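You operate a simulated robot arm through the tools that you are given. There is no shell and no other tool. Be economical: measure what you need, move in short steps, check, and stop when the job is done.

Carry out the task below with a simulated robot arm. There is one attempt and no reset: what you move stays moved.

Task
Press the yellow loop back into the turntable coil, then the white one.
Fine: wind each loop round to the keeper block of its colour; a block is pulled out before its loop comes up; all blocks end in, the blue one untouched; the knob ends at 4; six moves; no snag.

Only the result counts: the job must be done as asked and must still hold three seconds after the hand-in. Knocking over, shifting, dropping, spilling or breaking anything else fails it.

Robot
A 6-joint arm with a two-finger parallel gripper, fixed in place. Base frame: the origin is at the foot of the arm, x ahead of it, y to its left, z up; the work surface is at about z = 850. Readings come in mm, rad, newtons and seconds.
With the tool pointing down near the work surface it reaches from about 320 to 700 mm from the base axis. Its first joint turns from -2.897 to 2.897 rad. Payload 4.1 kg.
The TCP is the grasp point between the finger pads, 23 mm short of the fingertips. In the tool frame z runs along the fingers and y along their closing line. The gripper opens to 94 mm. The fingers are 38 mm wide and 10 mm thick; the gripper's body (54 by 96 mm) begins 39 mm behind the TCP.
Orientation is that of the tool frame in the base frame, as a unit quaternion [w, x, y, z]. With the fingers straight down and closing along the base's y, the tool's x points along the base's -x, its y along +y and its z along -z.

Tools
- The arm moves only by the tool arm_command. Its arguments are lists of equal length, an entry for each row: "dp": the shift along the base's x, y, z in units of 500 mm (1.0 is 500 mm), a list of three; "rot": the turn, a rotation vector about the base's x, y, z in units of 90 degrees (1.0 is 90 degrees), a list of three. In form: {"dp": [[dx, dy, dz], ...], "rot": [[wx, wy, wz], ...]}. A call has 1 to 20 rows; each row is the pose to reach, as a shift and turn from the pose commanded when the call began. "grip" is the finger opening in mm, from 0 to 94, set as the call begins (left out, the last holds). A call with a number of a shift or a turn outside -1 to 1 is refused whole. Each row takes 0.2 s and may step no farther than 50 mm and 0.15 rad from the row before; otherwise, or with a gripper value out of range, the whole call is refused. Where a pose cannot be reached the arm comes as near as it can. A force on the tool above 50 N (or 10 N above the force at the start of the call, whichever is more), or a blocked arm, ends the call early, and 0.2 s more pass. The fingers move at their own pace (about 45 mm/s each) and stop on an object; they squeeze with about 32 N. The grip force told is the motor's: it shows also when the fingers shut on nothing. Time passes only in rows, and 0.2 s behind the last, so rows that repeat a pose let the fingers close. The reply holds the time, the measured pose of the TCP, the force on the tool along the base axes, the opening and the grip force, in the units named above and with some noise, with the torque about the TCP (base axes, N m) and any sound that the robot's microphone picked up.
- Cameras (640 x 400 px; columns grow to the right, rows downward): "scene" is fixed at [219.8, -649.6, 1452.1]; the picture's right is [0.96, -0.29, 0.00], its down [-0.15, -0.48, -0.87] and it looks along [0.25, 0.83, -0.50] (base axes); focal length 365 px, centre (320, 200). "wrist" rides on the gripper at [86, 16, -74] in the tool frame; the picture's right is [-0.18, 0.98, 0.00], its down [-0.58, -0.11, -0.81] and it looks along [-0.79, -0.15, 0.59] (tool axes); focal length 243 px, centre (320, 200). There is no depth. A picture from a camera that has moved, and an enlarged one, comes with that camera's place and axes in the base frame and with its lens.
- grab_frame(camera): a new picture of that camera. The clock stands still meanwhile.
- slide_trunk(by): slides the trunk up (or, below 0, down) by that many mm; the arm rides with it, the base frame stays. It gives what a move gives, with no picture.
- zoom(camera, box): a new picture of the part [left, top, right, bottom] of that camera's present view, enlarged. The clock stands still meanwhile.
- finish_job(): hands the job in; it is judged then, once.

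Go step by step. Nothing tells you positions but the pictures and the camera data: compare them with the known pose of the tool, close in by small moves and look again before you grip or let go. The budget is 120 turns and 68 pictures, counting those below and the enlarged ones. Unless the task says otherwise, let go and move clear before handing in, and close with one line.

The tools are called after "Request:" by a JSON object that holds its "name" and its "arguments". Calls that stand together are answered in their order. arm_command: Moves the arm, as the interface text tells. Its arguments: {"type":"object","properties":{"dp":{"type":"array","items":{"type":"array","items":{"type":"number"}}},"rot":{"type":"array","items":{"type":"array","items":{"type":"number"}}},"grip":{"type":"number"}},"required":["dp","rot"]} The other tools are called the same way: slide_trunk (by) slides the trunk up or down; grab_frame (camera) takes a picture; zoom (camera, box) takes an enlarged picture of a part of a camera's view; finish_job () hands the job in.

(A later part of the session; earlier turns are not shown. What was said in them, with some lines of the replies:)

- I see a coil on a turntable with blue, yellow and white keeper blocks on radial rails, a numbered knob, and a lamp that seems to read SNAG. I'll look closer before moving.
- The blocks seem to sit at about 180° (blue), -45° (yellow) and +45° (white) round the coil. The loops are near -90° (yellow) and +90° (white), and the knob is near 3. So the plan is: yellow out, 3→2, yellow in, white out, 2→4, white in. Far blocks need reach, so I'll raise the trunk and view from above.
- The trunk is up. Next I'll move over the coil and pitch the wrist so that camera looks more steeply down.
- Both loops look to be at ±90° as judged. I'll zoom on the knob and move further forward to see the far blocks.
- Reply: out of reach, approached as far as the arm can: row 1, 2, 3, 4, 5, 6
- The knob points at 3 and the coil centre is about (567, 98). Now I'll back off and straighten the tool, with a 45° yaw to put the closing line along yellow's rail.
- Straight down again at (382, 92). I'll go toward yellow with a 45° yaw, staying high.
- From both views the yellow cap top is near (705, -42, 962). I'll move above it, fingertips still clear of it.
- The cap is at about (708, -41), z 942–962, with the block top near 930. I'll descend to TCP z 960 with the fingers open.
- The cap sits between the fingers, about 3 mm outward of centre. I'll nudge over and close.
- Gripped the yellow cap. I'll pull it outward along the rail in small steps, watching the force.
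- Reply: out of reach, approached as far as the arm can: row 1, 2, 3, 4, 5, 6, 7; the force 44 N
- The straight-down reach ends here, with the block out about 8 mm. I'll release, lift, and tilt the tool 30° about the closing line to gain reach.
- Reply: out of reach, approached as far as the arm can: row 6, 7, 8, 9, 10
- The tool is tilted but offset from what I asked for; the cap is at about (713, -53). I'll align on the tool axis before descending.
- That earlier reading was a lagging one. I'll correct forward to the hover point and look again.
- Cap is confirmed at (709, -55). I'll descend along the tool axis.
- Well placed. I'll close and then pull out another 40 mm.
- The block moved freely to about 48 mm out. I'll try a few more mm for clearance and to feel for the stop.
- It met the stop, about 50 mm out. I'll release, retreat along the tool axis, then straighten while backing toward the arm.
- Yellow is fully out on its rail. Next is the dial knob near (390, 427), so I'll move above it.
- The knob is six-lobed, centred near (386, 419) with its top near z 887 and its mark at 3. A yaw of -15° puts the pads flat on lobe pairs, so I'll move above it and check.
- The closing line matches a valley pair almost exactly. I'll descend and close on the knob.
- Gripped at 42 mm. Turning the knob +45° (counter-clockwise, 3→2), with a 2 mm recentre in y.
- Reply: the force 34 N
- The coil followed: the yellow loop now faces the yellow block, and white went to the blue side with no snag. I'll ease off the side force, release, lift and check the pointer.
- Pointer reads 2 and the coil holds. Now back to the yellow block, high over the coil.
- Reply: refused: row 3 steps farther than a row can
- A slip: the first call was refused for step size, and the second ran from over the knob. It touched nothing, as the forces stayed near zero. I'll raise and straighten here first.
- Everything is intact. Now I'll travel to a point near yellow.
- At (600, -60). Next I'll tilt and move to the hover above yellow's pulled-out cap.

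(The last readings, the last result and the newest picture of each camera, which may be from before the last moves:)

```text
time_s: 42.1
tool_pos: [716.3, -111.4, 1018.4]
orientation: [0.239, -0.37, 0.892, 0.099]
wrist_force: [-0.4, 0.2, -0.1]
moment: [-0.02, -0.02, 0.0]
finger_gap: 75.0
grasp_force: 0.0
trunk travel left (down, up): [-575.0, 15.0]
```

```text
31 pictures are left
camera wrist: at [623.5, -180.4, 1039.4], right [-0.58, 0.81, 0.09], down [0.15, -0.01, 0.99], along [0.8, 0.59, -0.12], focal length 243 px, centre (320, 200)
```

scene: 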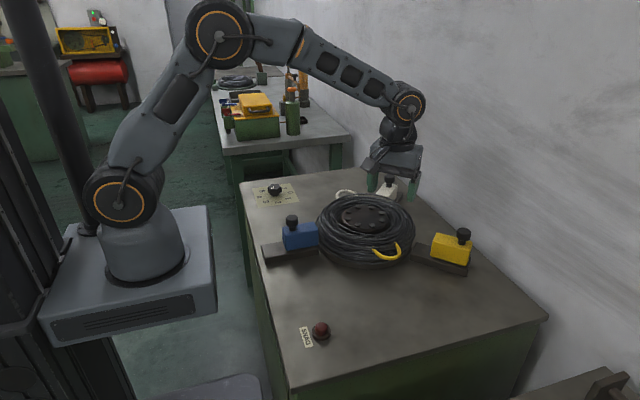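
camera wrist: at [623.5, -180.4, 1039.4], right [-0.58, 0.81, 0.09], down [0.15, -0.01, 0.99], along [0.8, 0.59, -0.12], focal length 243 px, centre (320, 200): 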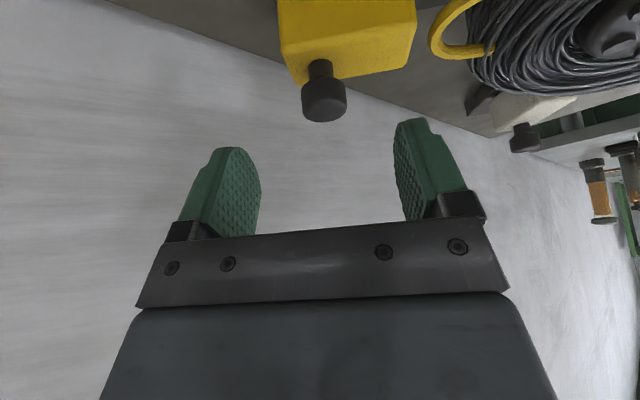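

Aligned just as before. Descending.

Request:
{"name": "arm_command", "arguments": {"dp": [[0.013, 0.014, -0.036], [0.027, 0.029, -0.073], [0.04, 0.043, -0.109], [0.04, 0.043, -0.109]], "rot": [[0, 0, 0], [0, 0, 0], [0, 0, 0], [0, 0, 0]]}}

Request:
{"name": "grab_frame", "arguments": {"camera": "wrist"}}

```text
time_s: 43.1
tool_pos: [735.8, -88.8, 962.2]
orientation: [0.239, -0.371, 0.892, 0.099]
wrist_force: [0.0, 0.1, -0.3]
moment: [0.0, 0.02, 0.03]
finger_gap: 74.9
grasp_force: 0.1
trunk travel left (down, up): [-575.0, 15.0]
```

```text
30 pictures are left
camera wrist: at [643.7, -158.5, 984.9], right [-0.58, 0.81, 0.09], down [0.15, -0.01, 0.99], along [0.8, 0.59, -0.12], focal length 243 px, centre (320, 200)
```

wrist: 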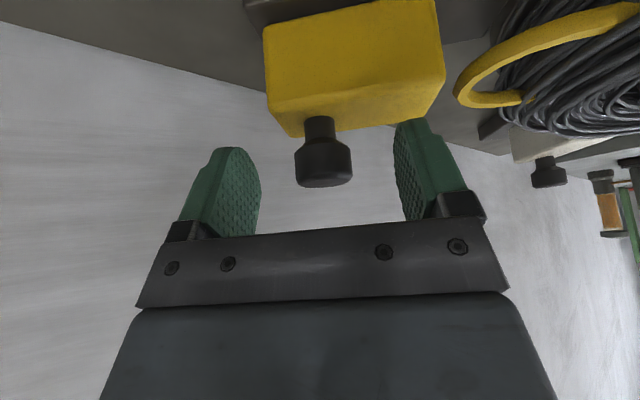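

Close and push it in 50 mm along the rail, watching the force.

Request:
{"name": "arm_command", "arguments": {"dp": [[0, 0, 0], [0, 0, 0], [0, 0, 0], [0, 0, 0], [-0.01, 0.01, 0], [-0.02, 0.02, 0], [-0.03, 0.03, 0], [-0.04, 0.04, 0], [-0.05, 0.05, 0], [-0.06, 0.06, 0], [-0.07, 0.07, 0], [-0.0725, 0.0725, 0], [-0.0725, 0.0725, 0]], "rot": [[0, 0, 0], [0, 0, 0], [0, 0, 0], [0, 0, 0], [0, 0, 0], [0, 0, 0], [0, 0, 0], [0, 0, 0], [0, 0, 0], [0, 0, 0], [0, 0, 0], [0, 0, 0], [0, 0, 0]], "grip": 20}}

Request:
{"name": "grab_frame", "arguments": {"camera": "wrist"}}

Request:
{"name": "zoom", "arguments": {"camera": "scene", "box": [310, 160, 490, 290]}}

```text
time_s: 45.9
tool_pos: [699.2, -54.6, 963.0]
orientation: [0.239, -0.37, 0.892, 0.099]
wrist_force: [6.3, -5.2, 0.6]
moment: [-0.35, -0.19, -0.08]
finger_gap: 30.8
grasp_force: 44.9
trunk travel left (down, up): [-575.0, 15.0]
```

```text
29 pictures are left
camera wrist: at [608.1, -123.4, 984.9], right [-0.58, 0.81, 0.09], down [0.15, -0.01, 0.99], along [0.8, 0.59, -0.12], focal length 243 px, centre (320, 200)
```

wrist: 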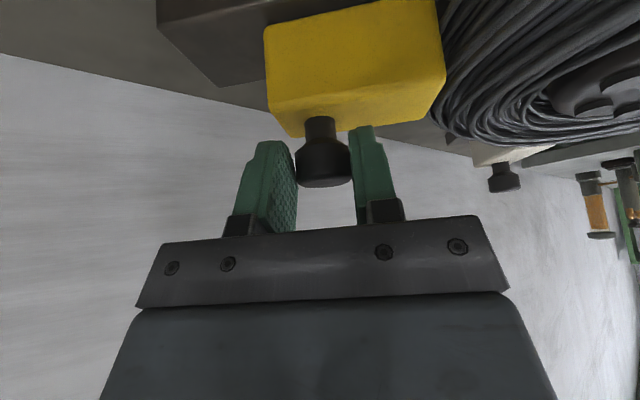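

```text
3.08 times, centred on (400, 225) of scene
camera zoom: at [219.8, -649.6, 1452.1], right [0.96, -0.29, 0.0], down [-0.15, -0.48, -0.87], along [0.25, 0.83, -0.5], focal length 1124 px, centre (74, 123)
```

zoom: 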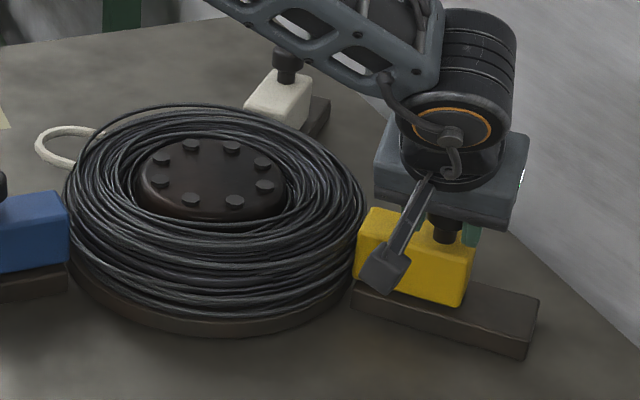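

The yellow loop is pressed into the coil and its block is fully in. I'll release, retreat and straighten as before.

Request:
{"name": "arm_command", "arguments": {"dp": [[0, 0, 0], [0, 0, 0], [0, 0, 0], [-0.015, -0.015, 0.035], [-0.03, -0.03, 0.07], [-0.046, -0.046, 0.11], [-0.09, -0.04, 0.17], [-0.13, -0.02, 0.22], [-0.17, 0.0, 0.25], [-0.2, 0.05, 0.25], [-0.22, 0.1, 0.25], [-0.22, 0.1, 0.25]], "rot": [[0, 0, 0], [0, 0, 0], [0, 0, 0], [0, 0, 0], [0, 0, 0], [0, 0, 0], [-0.05, 0.05, 0], [-0.1, 0.1, 0], [-0.15, 0.15, 0], [-0.2, 0.2, 0], [-0.2357, 0.2357, 0], [-0.2357, 0.2357, 0]], "grip": 75}}

Request:
{"name": "zoom", "arguments": {"camera": "scene", "box": [230, 150, 510, 320]}}

```text
time_s: 48.5
tool_pos: [589.7, -2.5, 1087.7]
orientation: [-0.001, -0.383, 0.924, -0.001]
wrist_force: [-0.7, 0.1, 0.4]
moment: [0.01, -0.01, 0.04]
finger_gap: 74.9
grasp_force: 0.1
trunk travel left (down, up): [-575.0, 15.0]
```

```text
2.29 times, centred on (370, 235) of scene
camera zoom: at [219.8, -649.6, 1452.1], right [0.96, -0.29, 0.0], down [-0.15, -0.48, -0.87], along [0.25, 0.83, -0.5], focal length 835 px, centre (206, 120)
```

zoom: 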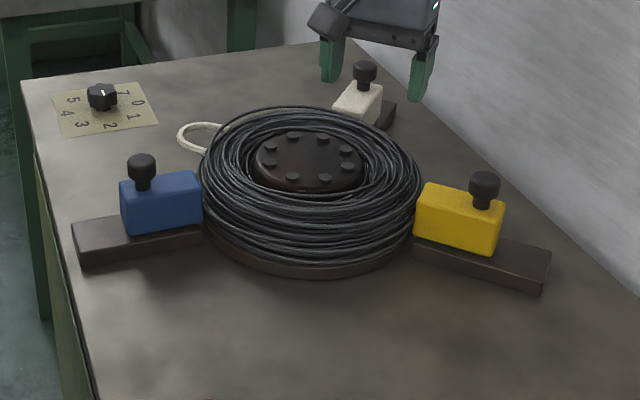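

Yellow is done. Next is white: I'll shift over with yaw to -10°, staying high.

Request:
{"name": "arm_command", "arguments": {"dp": [[0, 0.06, 0], [0, 0.12, 0], [0, 0.18, 0], [0, 0.24, 0], [0, 0.3, 0], [0.01, 0.36, 0], [0.02, 0.42, 0], [0.02, 0.465, 0], [0.02, 0.465, 0]], "rot": [[0, 0, -0.077], [0, 0, -0.153], [0, 0, -0.23], [0, 0, -0.306], [0, 0, -0.382], [0, 0, -0.46], [0, 0, -0.535], [0, 0, -0.611], [0, 0, -0.611]]}}

```text
time_s: 50.5
tool_pos: [599.7, 228.3, 1086.1]
orientation: [-0.001, 0.088, 0.996, -0.001]
wrist_force: [-0.5, -0.5, 0.2]
moment: [0.01, 0.03, -0.03]
finger_gap: 75.1
grasp_force: 0.0
trunk travel left (down, up): [-575.0, 15.0]
```

Now tilting 40° toward the white cap and looking.

Request:
{"name": "arm_command", "arguments": {"dp": [[0.0, 0.01, 0], [0.0, 0.02, 0], [0.02, 0.03, -0.02], [0.04, 0.035, -0.05], [0.06, 0.035, -0.08], [0.08, 0.035, -0.112], [0.08, 0.035, -0.112], [0.08, 0.035, -0.112]], "rot": [[-0.0129, -0.073, 0], [-0.0257, -0.1459, 0], [-0.0386, -0.2189, 0], [-0.0515, -0.2918, 0], [-0.0643, -0.3648, 0], [-0.0772, -0.4377, 0], [-0.0772, -0.4377, 0], [-0.0772, -0.4377, 0]]}}

Request:
{"name": "grab_frame", "arguments": {"camera": "wrist"}}

Request:
{"name": "grab_frame", "arguments": {"camera": "scene"}}

```text
time_s: 52.3
tool_pos: [639.8, 246.3, 1031.5]
orientation: [0.341, 0.081, 0.936, -0.029]
wrist_force: [0.3, 0.9, -0.5]
moment: [0.02, -0.01, 0.0]
finger_gap: 75.0
grasp_force: 0.0
trunk travel left (down, up): [-575.0, 15.0]
```

```text
26 pictures are left
camera wrist: at [528.0, 280.6, 1033.9], right [0.31, 0.94, 0.12], down [-0.09, -0.09, 0.99], along [0.95, -0.32, 0.06], focal length 243 px, centre (320, 200)
```

wrist: 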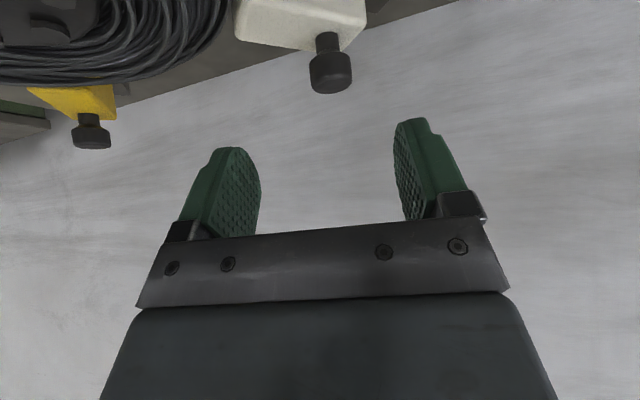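

```text
25 pictures are left
```

scene: 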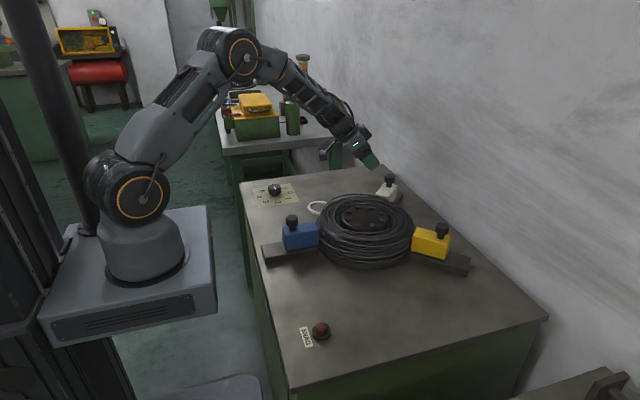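

Cap confirmed at (709, 238), with ample reach. Descending along the tool axis.

Request:
{"name": "arm_command", "arguments": {"dp": [[0.03, -0.0035, -0.034], [0.06, -0.007, -0.068], [0.09, -0.011, -0.102], [0.1164, -0.014, -0.134], [0.1164, -0.014, -0.134]], "rot": [[0, 0, 0], [0, 0, 0], [0, 0, 0], [0, 0, 0], [0, 0, 0]]}}

Request:
{"name": "grab_frame", "arguments": {"camera": "wrist"}}

Request:
{"name": "zoom", "arguments": {"camera": "scene", "box": [300, 130, 460, 260]}}

```text
time_s: 53.5
tool_pos: [697.4, 240.5, 964.2]
orientation: [0.341, 0.082, 0.936, -0.031]
wrist_force: [-0.2, -0.7, -1.1]
moment: [-0.04, 0.01, 0.03]
finger_gap: 74.9
grasp_force: 0.0
trunk travel left (down, up): [-575.0, 15.0]
```

```text
24 pictures are left
camera wrist: at [586.8, 274.5, 966.9], right [0.31, 0.94, 0.12], down [-0.09, -0.09, 0.99], along [0.95, -0.32, 0.06], focal length 243 px, centre (320, 200)
```

wrist: 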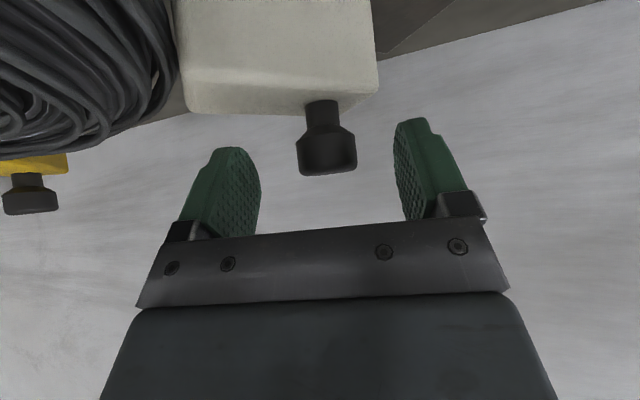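

```text
3.08 times, centred on (380, 195) of scene
camera zoom: at [219.8, -649.6, 1452.1], right [0.96, -0.29, 0.0], down [-0.15, -0.48, -0.87], along [0.25, 0.83, -0.5], focal length 1124 px, centre (135, 215)
```

zoom: 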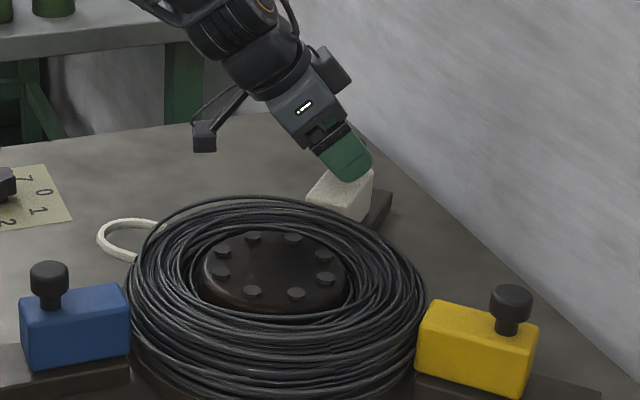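

Good fit. Close and pull outward along +45°, first 45 mm.

Request:
{"name": "arm_command", "arguments": {"dp": [[0.001, 0.003, 0], [0.001, 0.003, 0], [0.001, 0.003, 0], [0.001, 0.003, 0], [0.011, 0.013, 0], [0.021, 0.023, 0], [0.031, 0.033, 0], [0.041, 0.043, 0], [0.051, 0.053, 0], [0.061, 0.063, 0], [0.061, 0.063, 0], [0.061, 0.063, 0]], "rot": [[0, 0, 0], [0, 0, 0], [0, 0, 0], [0, 0, 0], [0, 0, 0], [0, 0, 0], [0, 0, 0], [0, 0, 0], [0, 0, 0], [0, 0, 0], [0, 0, 0], [0, 0, 0]], "grip": 20}}

Request:
{"name": "grab_frame", "arguments": {"camera": "wrist"}}

```text
time_s: 56.1
tool_pos: [727.6, 272.0, 965.4]
orientation: [0.34, 0.081, 0.936, -0.03]
wrist_force: [-5.3, 5.1, -2.9]
moment: [0.28, 0.34, -0.08]
finger_gap: 30.7
grasp_force: 45.2
trunk travel left (down, up): [-575.0, 15.0]
```

```text
22 pictures are left
camera wrist: at [616.6, 306.7, 967.0], right [0.31, 0.94, 0.12], down [-0.09, -0.09, 0.99], along [0.95, -0.32, 0.06], focal length 243 px, centre (320, 200)
```

wrist: 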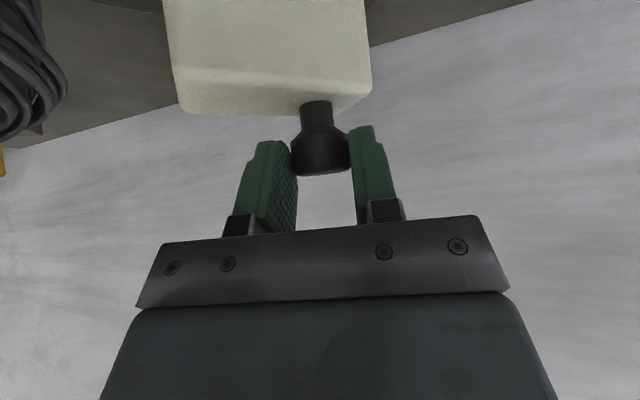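

It slid out about 44 mm. A bit further to the stop.

Request:
{"name": "arm_command", "arguments": {"dp": [[0.004, 0.004, 0], [0.008, 0.008, 0], [0.012, 0.012, 0], [0.012, 0.012, 0]], "rot": [[0, 0, 0], [0, 0, 0], [0, 0, 0], [0, 0, 0]]}}

Request:
{"name": "zoom", "arguments": {"camera": "scene", "box": [300, 130, 460, 260]}}

```text
time_s: 57.1
tool_pos: [733.8, 278.5, 964.7]
orientation: [0.34, 0.082, 0.936, -0.031]
wrist_force: [-5.0, 5.1, -2.3]
moment: [0.1, 0.26, -0.07]
finger_gap: 30.8
grasp_force: 45.2
trunk travel left (down, up): [-575.0, 15.0]
```

```text
3.08 times, centred on (380, 195) of scene
camera zoom: at [219.8, -649.6, 1452.1], right [0.96, -0.29, 0.0], down [-0.15, -0.48, -0.87], along [0.25, 0.83, -0.5], focal length 1124 px, centre (135, 215)
```

zoom: 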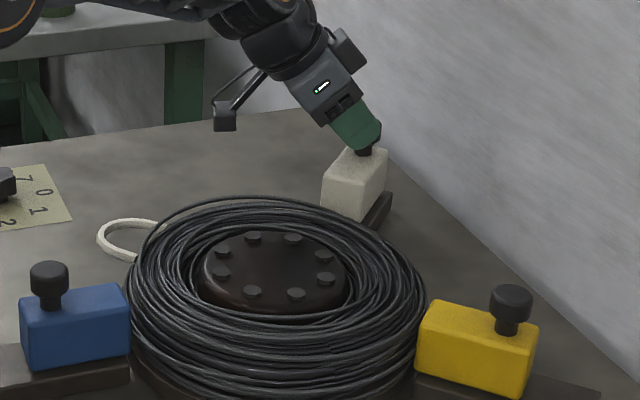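

Request:
{"name": "arm_command", "arguments": {"dp": [[0.003, 0.003, 0], [0.006, 0.006, 0], [0.006, 0.006, 0]], "rot": [[0, 0, 0], [0, 0, 0], [0, 0, 0]]}}

Request:
{"name": "grab_frame", "arguments": {"camera": "wrist"}}

```text
time_s: 57.9
tool_pos: [733.2, 278.7, 964.4]
orientation: [0.339, 0.083, 0.937, -0.031]
wrist_force: [-29.9, -9.0, -3.3]
moment: [-0.49, 0.66, -0.61]
finger_gap: 30.9
grasp_force: 45.5
trunk travel left (down, up): [-575.0, 15.0]
```

```text
20 pictures are left
camera wrist: at [623.0, 313.4, 967.3], right [0.31, 0.94, 0.11], down [-0.09, -0.09, 0.99], along [0.95, -0.32, 0.05], focal length 243 px, centre (320, 200)
```

wrist: 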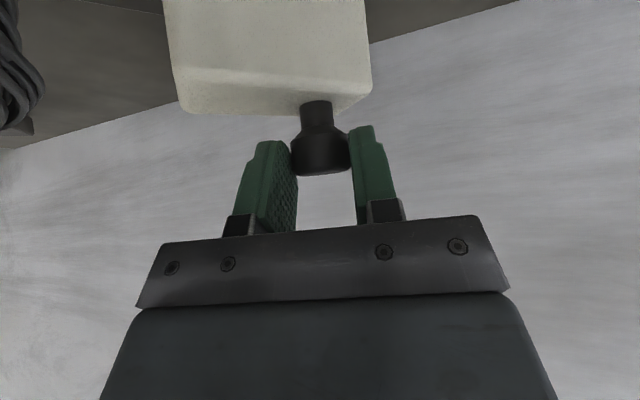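

At the stop. Ease off, release, retreat and straighten.

Request:
{"name": "arm_command", "arguments": {"dp": [[-0.005, -0.005, 0], [-0.005, -0.005, 0]], "rot": [[0, 0, 0], [0, 0, 0]]}}

Request:
{"name": "arm_command", "arguments": {"dp": [[0, 0, 0], [0, 0, 0], [0, 0, 0], [-0.03, 0.005, 0.036], [-0.06, 0.01, 0.072], [-0.09, 0.016, 0.11], [-0.12, 0.016, 0.16], [-0.17, 0.016, 0.2], [-0.21, 0.016, 0.24], [-0.25, 0.016, 0.25], [-0.27, 0.016, 0.25], [-0.28, 0.016, 0.25], [-0.28, 0.016, 0.25]], "rot": [[0, 0, 0], [0, 0, 0], [0, 0, 0], [0, 0, 0], [0, 0, 0], [0, 0, 0], [0.0129, 0.073, 0], [0.0257, 0.1459, 0], [0.0386, 0.2189, 0], [0.0515, 0.2918, 0], [0.0643, 0.3648, 0], [0.0772, 0.4377, 0], [0.0772, 0.4377, 0]], "grip": 75}}

Request:
{"name": "zoom", "arguments": {"camera": "scene", "box": [230, 150, 510, 320]}}

```text
time_s: 58.5
tool_pos: [733.9, 279.0, 965.5]
orientation: [0.341, 0.082, 0.936, -0.03]
wrist_force: [-14.3, -2.3, -6.9]
moment: [0.53, 0.85, -0.36]
finger_gap: 30.8
grasp_force: 45.3
trunk travel left (down, up): [-575.0, 15.0]
```

```text
time_s: 61.3
tool_pos: [595.5, 286.0, 1090.7]
orientation: [0.0, 0.087, 0.996, 0.0]
wrist_force: [-0.3, -1.2, -0.5]
moment: [0.0, 0.01, -0.02]
finger_gap: 74.8
grasp_force: 0.1
trunk travel left (down, up): [-575.0, 15.0]
```

```text
2.29 times, centred on (370, 235) of scene
camera zoom: at [219.8, -649.6, 1452.1], right [0.96, -0.29, 0.0], down [-0.15, -0.48, -0.87], along [0.25, 0.83, -0.5], focal length 835 px, centre (206, 120)
```

zoom: 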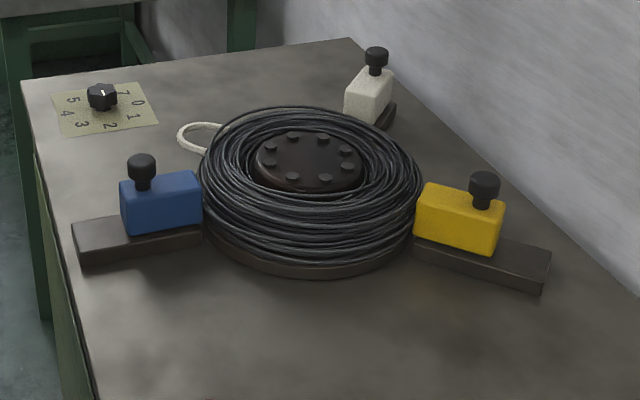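

White is out with everything else in place. Back to the knob: I'll use a start yaw of +90°, so that the -90° turn ends at 0°, well inside the wrist's range.

Request:
{"name": "arm_command", "arguments": {"dp": [[-0.042, 0.026, 0], [-0.084, 0.053, 0], [-0.126, 0.08, 0], [-0.168, 0.106, 0], [-0.21, 0.132, 0], [-0.252, 0.159, 0], [-0.295, 0.185, 0], [-0.337, 0.212, -0.02], [-0.379, 0.238, -0.05], [-0.421, 0.265, -0.08], [-0.421, 0.265, -0.08]], "rot": [[0, 0, 0.09], [0, 0, 0.18], [0, 0, 0.27], [0, 0, 0.36], [0, 0, 0.45], [0, 0, 0.54], [0, 0, 0.63], [0, 0, 0.72], [0, 0, 0.81], [0, 0, 0.9], [0, 0, 0.9]], "grip": 94}}

Request:
{"name": "arm_command", "arguments": {"dp": [[0, 0, -0.05], [0, 0, -0.1], [0, 0, -0.18], [0, 0, -0.23], [0, 0, -0.23]], "rot": [[0, 0, 0.09], [0, 0, 0.18], [0, 0, 0.2111], [0, 0, 0.2111], [0, 0, 0.2111]]}}

Request:
{"name": "grab_frame", "arguments": {"camera": "wrist"}}

```text
time_s: 63.7
tool_pos: [384.6, 419.0, 1049.9]
orientation: [0.0, -0.582, 0.813, 0.001]
wrist_force: [-0.1, 0.2, -0.2]
moment: [-0.02, 0.0, 0.02]
finger_gap: 94.0
grasp_force: 0.1
trunk travel left (down, up): [-575.0, 15.0]
```

```text
time_s: 64.9
tool_pos: [384.6, 417.4, 935.0]
orientation: [0.0, 0.708, -0.707, -0.002]
wrist_force: [0.9, 0.2, 0.2]
moment: [0.03, 0.01, 0.02]
finger_gap: 94.0
grasp_force: 0.0
trunk travel left (down, up): [-575.0, 15.0]
```

```text
18 pictures are left
camera wrist: at [366.7, 330.4, 1009.9], right [-0.98, 0.18, 0.0], down [0.11, 0.58, 0.81], along [0.15, 0.79, -0.59], focal length 243 px, centre (320, 200)
```

wrist: 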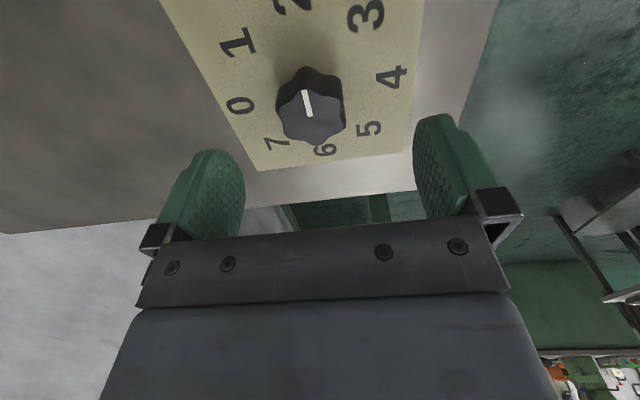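

Knob is between the fingers. Descend, then close.

Request:
{"name": "arm_command", "arguments": {"dp": [[0.003, 0, -0.05], [0.003, 0, -0.09], [0.003, 0, -0.103], [0.003, 0, -0.103]], "rot": [[0, 0, 0], [0, 0, 0], [0, 0, 0], [0, 0, 0]]}}

Request:
{"name": "arm_command", "arguments": {"dp": [[0, 0, 0], [0, 0, 0], [0, 0, 0], [0, 0, 0], [0, 0, 0]], "rot": [[0, 0, 0], [0, 0, 0], [0, 0, 0], [0, 0, 0], [0, 0, 0]], "grip": 28}}

Request:
{"name": "grab_frame", "arguments": {"camera": "wrist"}}

```text
time_s: 65.9
tool_pos: [384.8, 418.5, 883.2]
orientation: [0.0, 0.708, -0.707, 0.0]
wrist_force: [-0.3, 0.7, 0.2]
moment: [0.01, -0.02, 0.0]
finger_gap: 93.9
grasp_force: 0.0
trunk travel left (down, up): [-575.0, 15.0]
```

```text
time_s: 67.1
tool_pos: [389.9, 418.7, 882.5]
orientation: [-0.002, 0.708, -0.707, -0.001]
wrist_force: [31.9, -1.3, -0.6]
moment: [0.06, -0.4, -0.03]
finger_gap: 42.0
grasp_force: 44.4
trunk travel left (down, up): [-575.0, 15.0]
```

```text
17 pictures are left
camera wrist: at [372.0, 329.7, 957.8], right [-0.98, 0.18, 0.0], down [0.11, 0.58, 0.81], along [0.15, 0.79, -0.59], focal length 243 px, centre (320, 200)
```

wrist: 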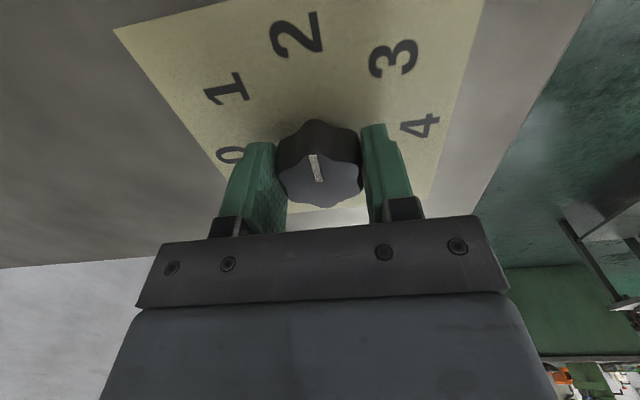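

Gripped. The pad readings put the knob axis at about (390, 420), so I'll recentre first and then make a single -90° turn (2→4).

Request:
{"name": "arm_command", "arguments": {"dp": [[0.005, 0.001, 0], [0.009, 0.003, 0], [0.009, 0.003, 0]], "rot": [[0, 0, 0], [0, 0, 0], [0, 0, 0]]}}

Request:
{"name": "arm_command", "arguments": {"dp": [[0, 0, 0], [0, 0, 0], [0, 0, 0], [0, 0, 0], [0, 0, 0], [0, 0, 0], [0, 0, 0], [0, 0, 0], [0, 0, 0], [0, 0, 0], [0, 0, 0], [0, 0, 0], [0, 0, 0], [0, 0, 0], [0, 0, 0], [0, 0, 0], [0, 0, 0]], "rot": [[0, 0, -0.0667], [0, 0, -0.1333], [0, 0, -0.2], [0, 0, -0.2667], [0, 0, -0.3333], [0, 0, -0.4], [0, 0, -0.4667], [0, 0, -0.5333], [0, 0, -0.6], [0, 0, -0.6667], [0, 0, -0.7333], [0, 0, -0.8], [0, 0, -0.8667], [0, 0, -0.9333], [0, 0, -1.0], [0, 0, -1.0], [0, 0, -1.0]]}}

Request:
{"name": "grab_frame", "arguments": {"camera": "wrist"}}

Request:
{"name": "zoom", "arguments": {"camera": "scene", "box": [230, 150, 510, 320]}}

```text
time_s: 67.9
tool_pos: [389.7, 418.2, 881.9]
orientation: [0.002, 0.708, -0.706, -0.001]
wrist_force: [13.5, -13.1, 6.1]
moment: [-0.19, -0.41, -0.05]
finger_gap: 41.7
grasp_force: 45.2
trunk travel left (down, up): [-575.0, 15.0]
```

```text
time_s: 71.5
tool_pos: [387.0, 419.7, 883.4]
orientation: [-0.001, 0.0, 1.0, -0.001]
wrist_force: [-32.8, 2.8, -14.1]
moment: [0.67, 0.95, 0.03]
finger_gap: 41.6
grasp_force: 45.3
trunk travel left (down, up): [-575.0, 15.0]
```

```text
16 pictures are left
camera wrist: at [299.7, 435.2, 958.1], right [0.18, 0.98, 0.0], down [0.58, -0.11, 0.81], along [0.79, -0.15, -0.59], focal length 243 px, centre (320, 200)
```

wrist: 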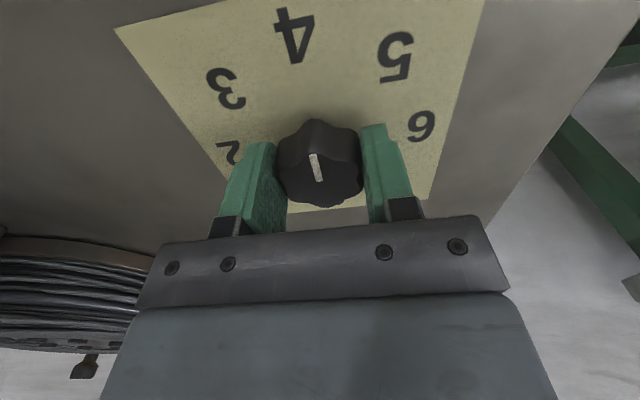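

```text
2.29 times, centred on (370, 235) of scene
camera zoom: at [219.8, -649.6, 1452.1], right [0.96, -0.29, 0.0], down [-0.15, -0.48, -0.87], along [0.25, 0.83, -0.5], focal length 835 px, centre (206, 120)
```

zoom: 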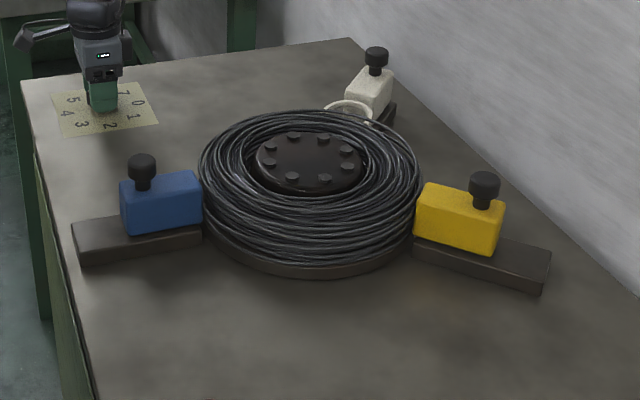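

The knob is at 4 and the white loop faces the white block. Ease off, release and lift.

Request:
{"name": "arm_command", "arguments": {"dp": [[-0.005, 0, 0.002], [-0.007, 0, 0.003]], "rot": [[0, 0, 0], [0, 0, 0]]}}

Request:
{"name": "arm_command", "arguments": {"dp": [[0, 0, 0], [0, 0, 0], [0, 0, 0], [0, 0, 0], [0, 0, 0.04], [0, 0, 0.1], [0, 0, 0.18], [0, 0, 0.26], [0, 0, 0.34], [0, 0, 0.41], [0, 0, 0.41]], "rot": [[0, 0, 0], [0, 0, 0], [0, 0, 0], [0, 0, 0], [0, 0, 0], [0, 0, 0], [0, 0, 0], [0, 0, 0], [0, 0, 0], [0, 0, 0], [0, 0, 0]], "grip": 94}}

Request:
{"name": "zoom", "arguments": {"camera": "scene", "box": [230, 160, 410, 270]}}

```text
time_s: 72.1
tool_pos: [387.8, 419.9, 882.2]
orientation: [0.001, -0.001, 1.0, -0.001]
wrist_force: [-15.5, 6.7, -28.2]
moment: [0.59, 0.24, 0.01]
finger_gap: 41.8
grasp_force: 45.5
trunk travel left (down, up): [-575.0, 15.0]
```

```text
time_s: 74.5
tool_pos: [388.4, 420.5, 1090.1]
orientation: [0.0, -0.001, 1.0, -0.001]
wrist_force: [-0.6, -0.1, -0.2]
moment: [0.0, -0.02, 0.03]
finger_gap: 94.1
grasp_force: 0.0
trunk travel left (down, up): [-575.0, 15.0]
```

```text
3.56 times, centred on (320, 215) of scene
camera zoom: at [219.8, -649.6, 1452.1], right [0.96, -0.29, 0.0], down [-0.15, -0.48, -0.87], along [0.25, 0.83, -0.5], focal length 1299 px, centre (320, 147)
```

zoom: 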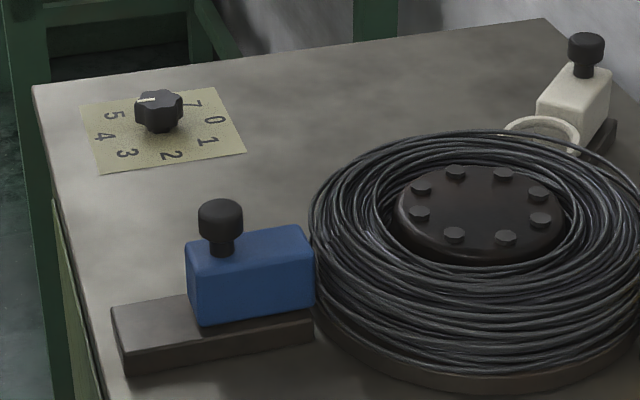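

Knob at 4, released. Heading back to white.

Request:
{"name": "arm_command", "arguments": {"dp": [[0.05, -0.03, 0], [0.1, -0.06, 0], [0.15, -0.09, 0], [0.2, -0.12, 0], [0.25, -0.15, 0], [0.3, -0.18, 0], [0.35, -0.22, 0], [0.4, -0.26, 0], [0.424, -0.268, 0], [0.424, -0.268, 0]], "rot": [[0, 0, -0.02], [0, 0, -0.04], [0, 0, -0.06], [0, 0, -0.08], [0, 0, -0.1], [0, 0, -0.1111], [0, 0, -0.1111], [0, 0, -0.1111], [0, 0, -0.1111], [0, 0, -0.1111]], "grip": 75}}

```text
time_s: 76.7
tool_pos: [599.1, 285.4, 1090.1]
orientation: [0.0, 0.085, 0.996, 0.0]
wrist_force: [-0.4, -0.2, 0.2]
moment: [0.01, -0.04, 0.01]
finger_gap: 75.2
grasp_force: 0.1
trunk travel left (down, up): [-575.0, 15.0]
```

Tilt and hover over the white cap.

Request:
{"name": "arm_command", "arguments": {"dp": [[0.02, 0.001, 0], [0.05, 0.002, 0], [0.08, 0.003, -0.02], [0.11, 0.004, -0.05], [0.14, 0.005, -0.08], [0.157, 0.006, -0.116], [0.157, 0.006, -0.116], [0.157, 0.006, -0.116]], "rot": [[-0.0129, -0.073, 0], [-0.0257, -0.1459, 0], [-0.0386, -0.2189, 0], [-0.0515, -0.2918, 0], [-0.0643, -0.3648, 0], [-0.0772, -0.4377, 0], [-0.0772, -0.4377, 0], [-0.0772, -0.4377, 0]]}}

Request:
{"name": "grab_frame", "arguments": {"camera": "wrist"}}

```text
time_s: 78.5
tool_pos: [677.8, 290.2, 1031.7]
orientation: [0.341, 0.082, 0.936, -0.03]
wrist_force: [0.5, -0.3, -0.8]
moment: [0.0, 0.02, 0.01]
finger_gap: 75.2
grasp_force: 0.1
trunk travel left (down, up): [-575.0, 15.0]
```

```text
13 pictures are left
camera wrist: at [566.6, 322.9, 1034.0], right [0.31, 0.94, 0.12], down [-0.09, -0.09, 0.99], along [0.95, -0.32, 0.06], focal length 243 px, centre (320, 200)
```

wrist: 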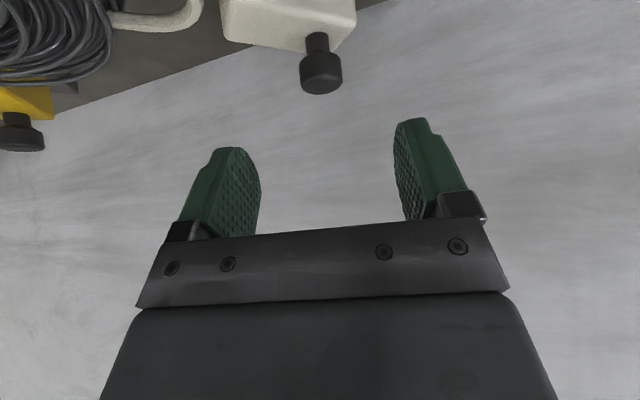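

Aligned. Descending.

Request:
{"name": "arm_command", "arguments": {"dp": [[0.028, -0.006, -0.034], [0.056, -0.012, -0.068], [0.084, -0.018, -0.102], [0.111, -0.0225, -0.134], [0.111, -0.0225, -0.134]], "rot": [[0, 0, 0], [0, 0, 0], [0, 0, 0], [0, 0, 0], [0, 0, 0]]}}

Request:
{"name": "grab_frame", "arguments": {"camera": "wrist"}}

```text
time_s: 79.7
tool_pos: [732.9, 278.5, 963.9]
orientation: [0.341, 0.081, 0.936, -0.031]
wrist_force: [0.2, 0.3, -0.9]
moment: [0.02, -0.03, -0.01]
finger_gap: 75.0
grasp_force: 0.0
trunk travel left (down, up): [-575.0, 15.0]
```

```text
12 pictures are left
camera wrist: at [621.8, 312.1, 966.8], right [0.31, 0.94, 0.12], down [-0.09, -0.09, 0.99], along [0.95, -0.32, 0.06], focal length 243 px, centre (320, 200)
```

wrist: 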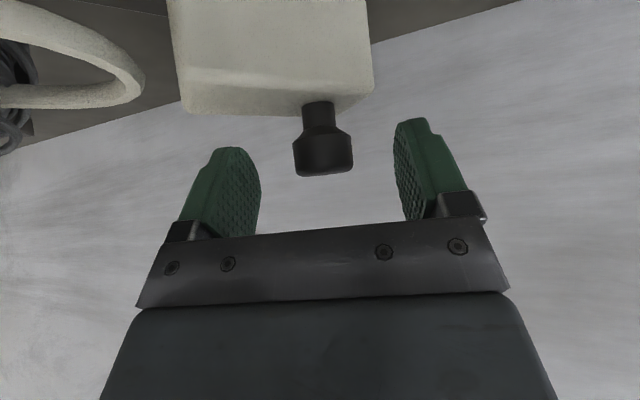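

Close and push in along the rail.

Request:
{"name": "arm_command", "arguments": {"dp": [[0, 0, 0], [0, 0, 0], [0, 0, 0], [0, 0, 0], [-0.01, -0.01, 0], [-0.02, -0.02, 0], [-0.03, -0.03, 0], [-0.04, -0.04, 0], [-0.05, -0.05, 0], [-0.06, -0.06, 0], [-0.07, -0.07, 0], [-0.073, -0.073, 0], [-0.073, -0.073, 0]], "rot": [[0, 0, 0], [0, 0, 0], [0, 0, 0], [0, 0, 0], [0, 0, 0], [0, 0, 0], [0, 0, 0], [0, 0, 0], [0, 0, 0], [0, 0, 0], [0, 0, 0], [0, 0, 0], [0, 0, 0]], "grip": 20}}

Request:
{"name": "zoom", "arguments": {"camera": "scene", "box": [300, 130, 460, 260]}}

```text
time_s: 82.5
tool_pos: [698.6, 243.2, 964.0]
orientation: [0.342, 0.082, 0.936, -0.031]
wrist_force: [7.8, 9.2, -1.7]
moment: [0.5, 0.01, 0.11]
finger_gap: 30.6
grasp_force: 45.0
trunk travel left (down, up): [-575.0, 15.0]
```

```text
3.08 times, centred on (380, 195) of scene
camera zoom: at [219.8, -649.6, 1452.1], right [0.96, -0.29, 0.0], down [-0.15, -0.48, -0.87], along [0.25, 0.83, -0.5], focal length 1124 px, centre (135, 215)
```

zoom: 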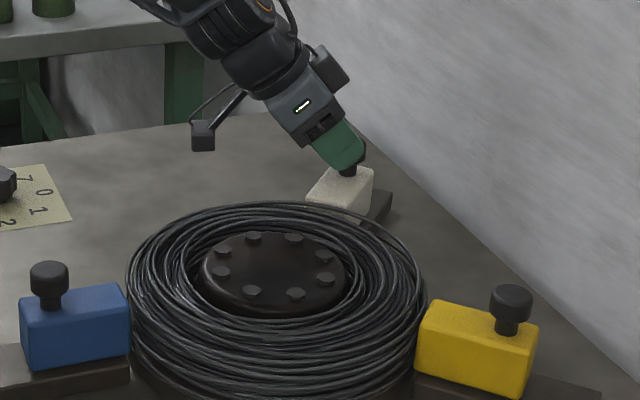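

White loop is gone into the coil. One small extra push to confirm the stop.

Request:
{"name": "arm_command", "arguments": {"dp": [[-0.003, -0.003, 0], [-0.003, -0.003, 0]], "rot": [[0, 0, 0], [0, 0, 0]]}}

```text
time_s: 83.1
tool_pos: [698.6, 244.0, 964.1]
orientation: [0.343, 0.08, 0.936, -0.029]
wrist_force: [22.4, 20.8, -0.8]
moment: [0.54, -0.24, 0.37]
finger_gap: 30.6
grasp_force: 44.7
trunk travel left (down, up): [-575.0, 15.0]
```

It is hard against the stop. Ease off, release, retreat and clear.

Request:
{"name": "arm_command", "arguments": {"dp": [[0.004, 0.004, 0], [0.005, 0.005, 0]], "rot": [[0, 0, 0], [0, 0, 0]]}}

Request:
{"name": "arm_command", "arguments": {"dp": [[0, 0, 0], [0, 0, 0], [0, 0, 0], [-0.03, 0.005, 0.036], [-0.06, 0.01, 0.072], [-0.09, 0.016, 0.11], [-0.12, 0.016, 0.16], [-0.17, 0.016, 0.2], [-0.21, 0.016, 0.24], [-0.25, 0.016, 0.25], [-0.27, 0.016, 0.25], [-0.28, 0.016, 0.25], [-0.28, 0.016, 0.25]], "rot": [[0, 0, 0], [0, 0, 0], [0, 0, 0], [0, 0, 0], [0, 0, 0], [0, 0, 0], [0.0129, 0.073, 0], [0.0257, 0.1459, 0], [0.0386, 0.2189, 0], [0.0515, 0.2918, 0], [0.0643, 0.3648, 0], [0.0772, 0.4377, 0], [0.0772, 0.4377, 0]], "grip": 75}}

Request:
{"name": "zoom", "arguments": {"camera": "scene", "box": [230, 150, 510, 350]}}

```text
time_s: 83.7
tool_pos: [697.0, 242.7, 964.7]
orientation: [0.341, 0.081, 0.936, -0.031]
wrist_force: [6.5, 12.6, 7.9]
moment: [0.25, -0.1, 0.49]
finger_gap: 30.9
grasp_force: 44.8
trunk travel left (down, up): [-575.0, 15.0]
```

```text
time_s: 86.5
tool_pos: [556.8, 249.7, 1089.6]
orientation: [-0.001, 0.086, 0.996, 0.0]
wrist_force: [0.1, 0.3, -0.6]
moment: [0.01, 0.02, -0.01]
finger_gap: 74.9
grasp_force: 0.1
trunk travel left (down, up): [-575.0, 15.0]
```

```text
2.00 times, centred on (370, 250) of scene
camera zoom: at [219.8, -649.6, 1452.1], right [0.96, -0.29, 0.0], down [-0.15, -0.48, -0.87], along [0.25, 0.83, -0.5], focal length 731 px, centre (220, 100)
```

zoom: 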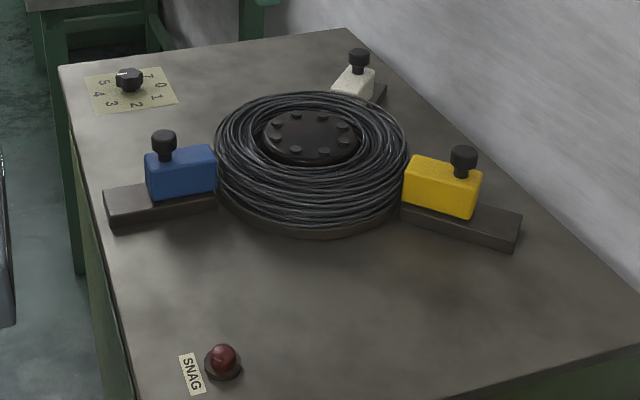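

Both loops are pressed in, all three blocks are in, the knob is at 4 and the SNAG lamp is dark. The hand is clear, so I'm handing in.

Request:
{"name": "finish_job", "arguments": {}}

```text
The job is handed in.
```

The yellow loop and then the white one are pressed back into the coil. All blocks are in with blue untouched, the knob is at 4, it took six moves (yellow needed a regrip partway through its pull), and the snag lamp stayed dark.
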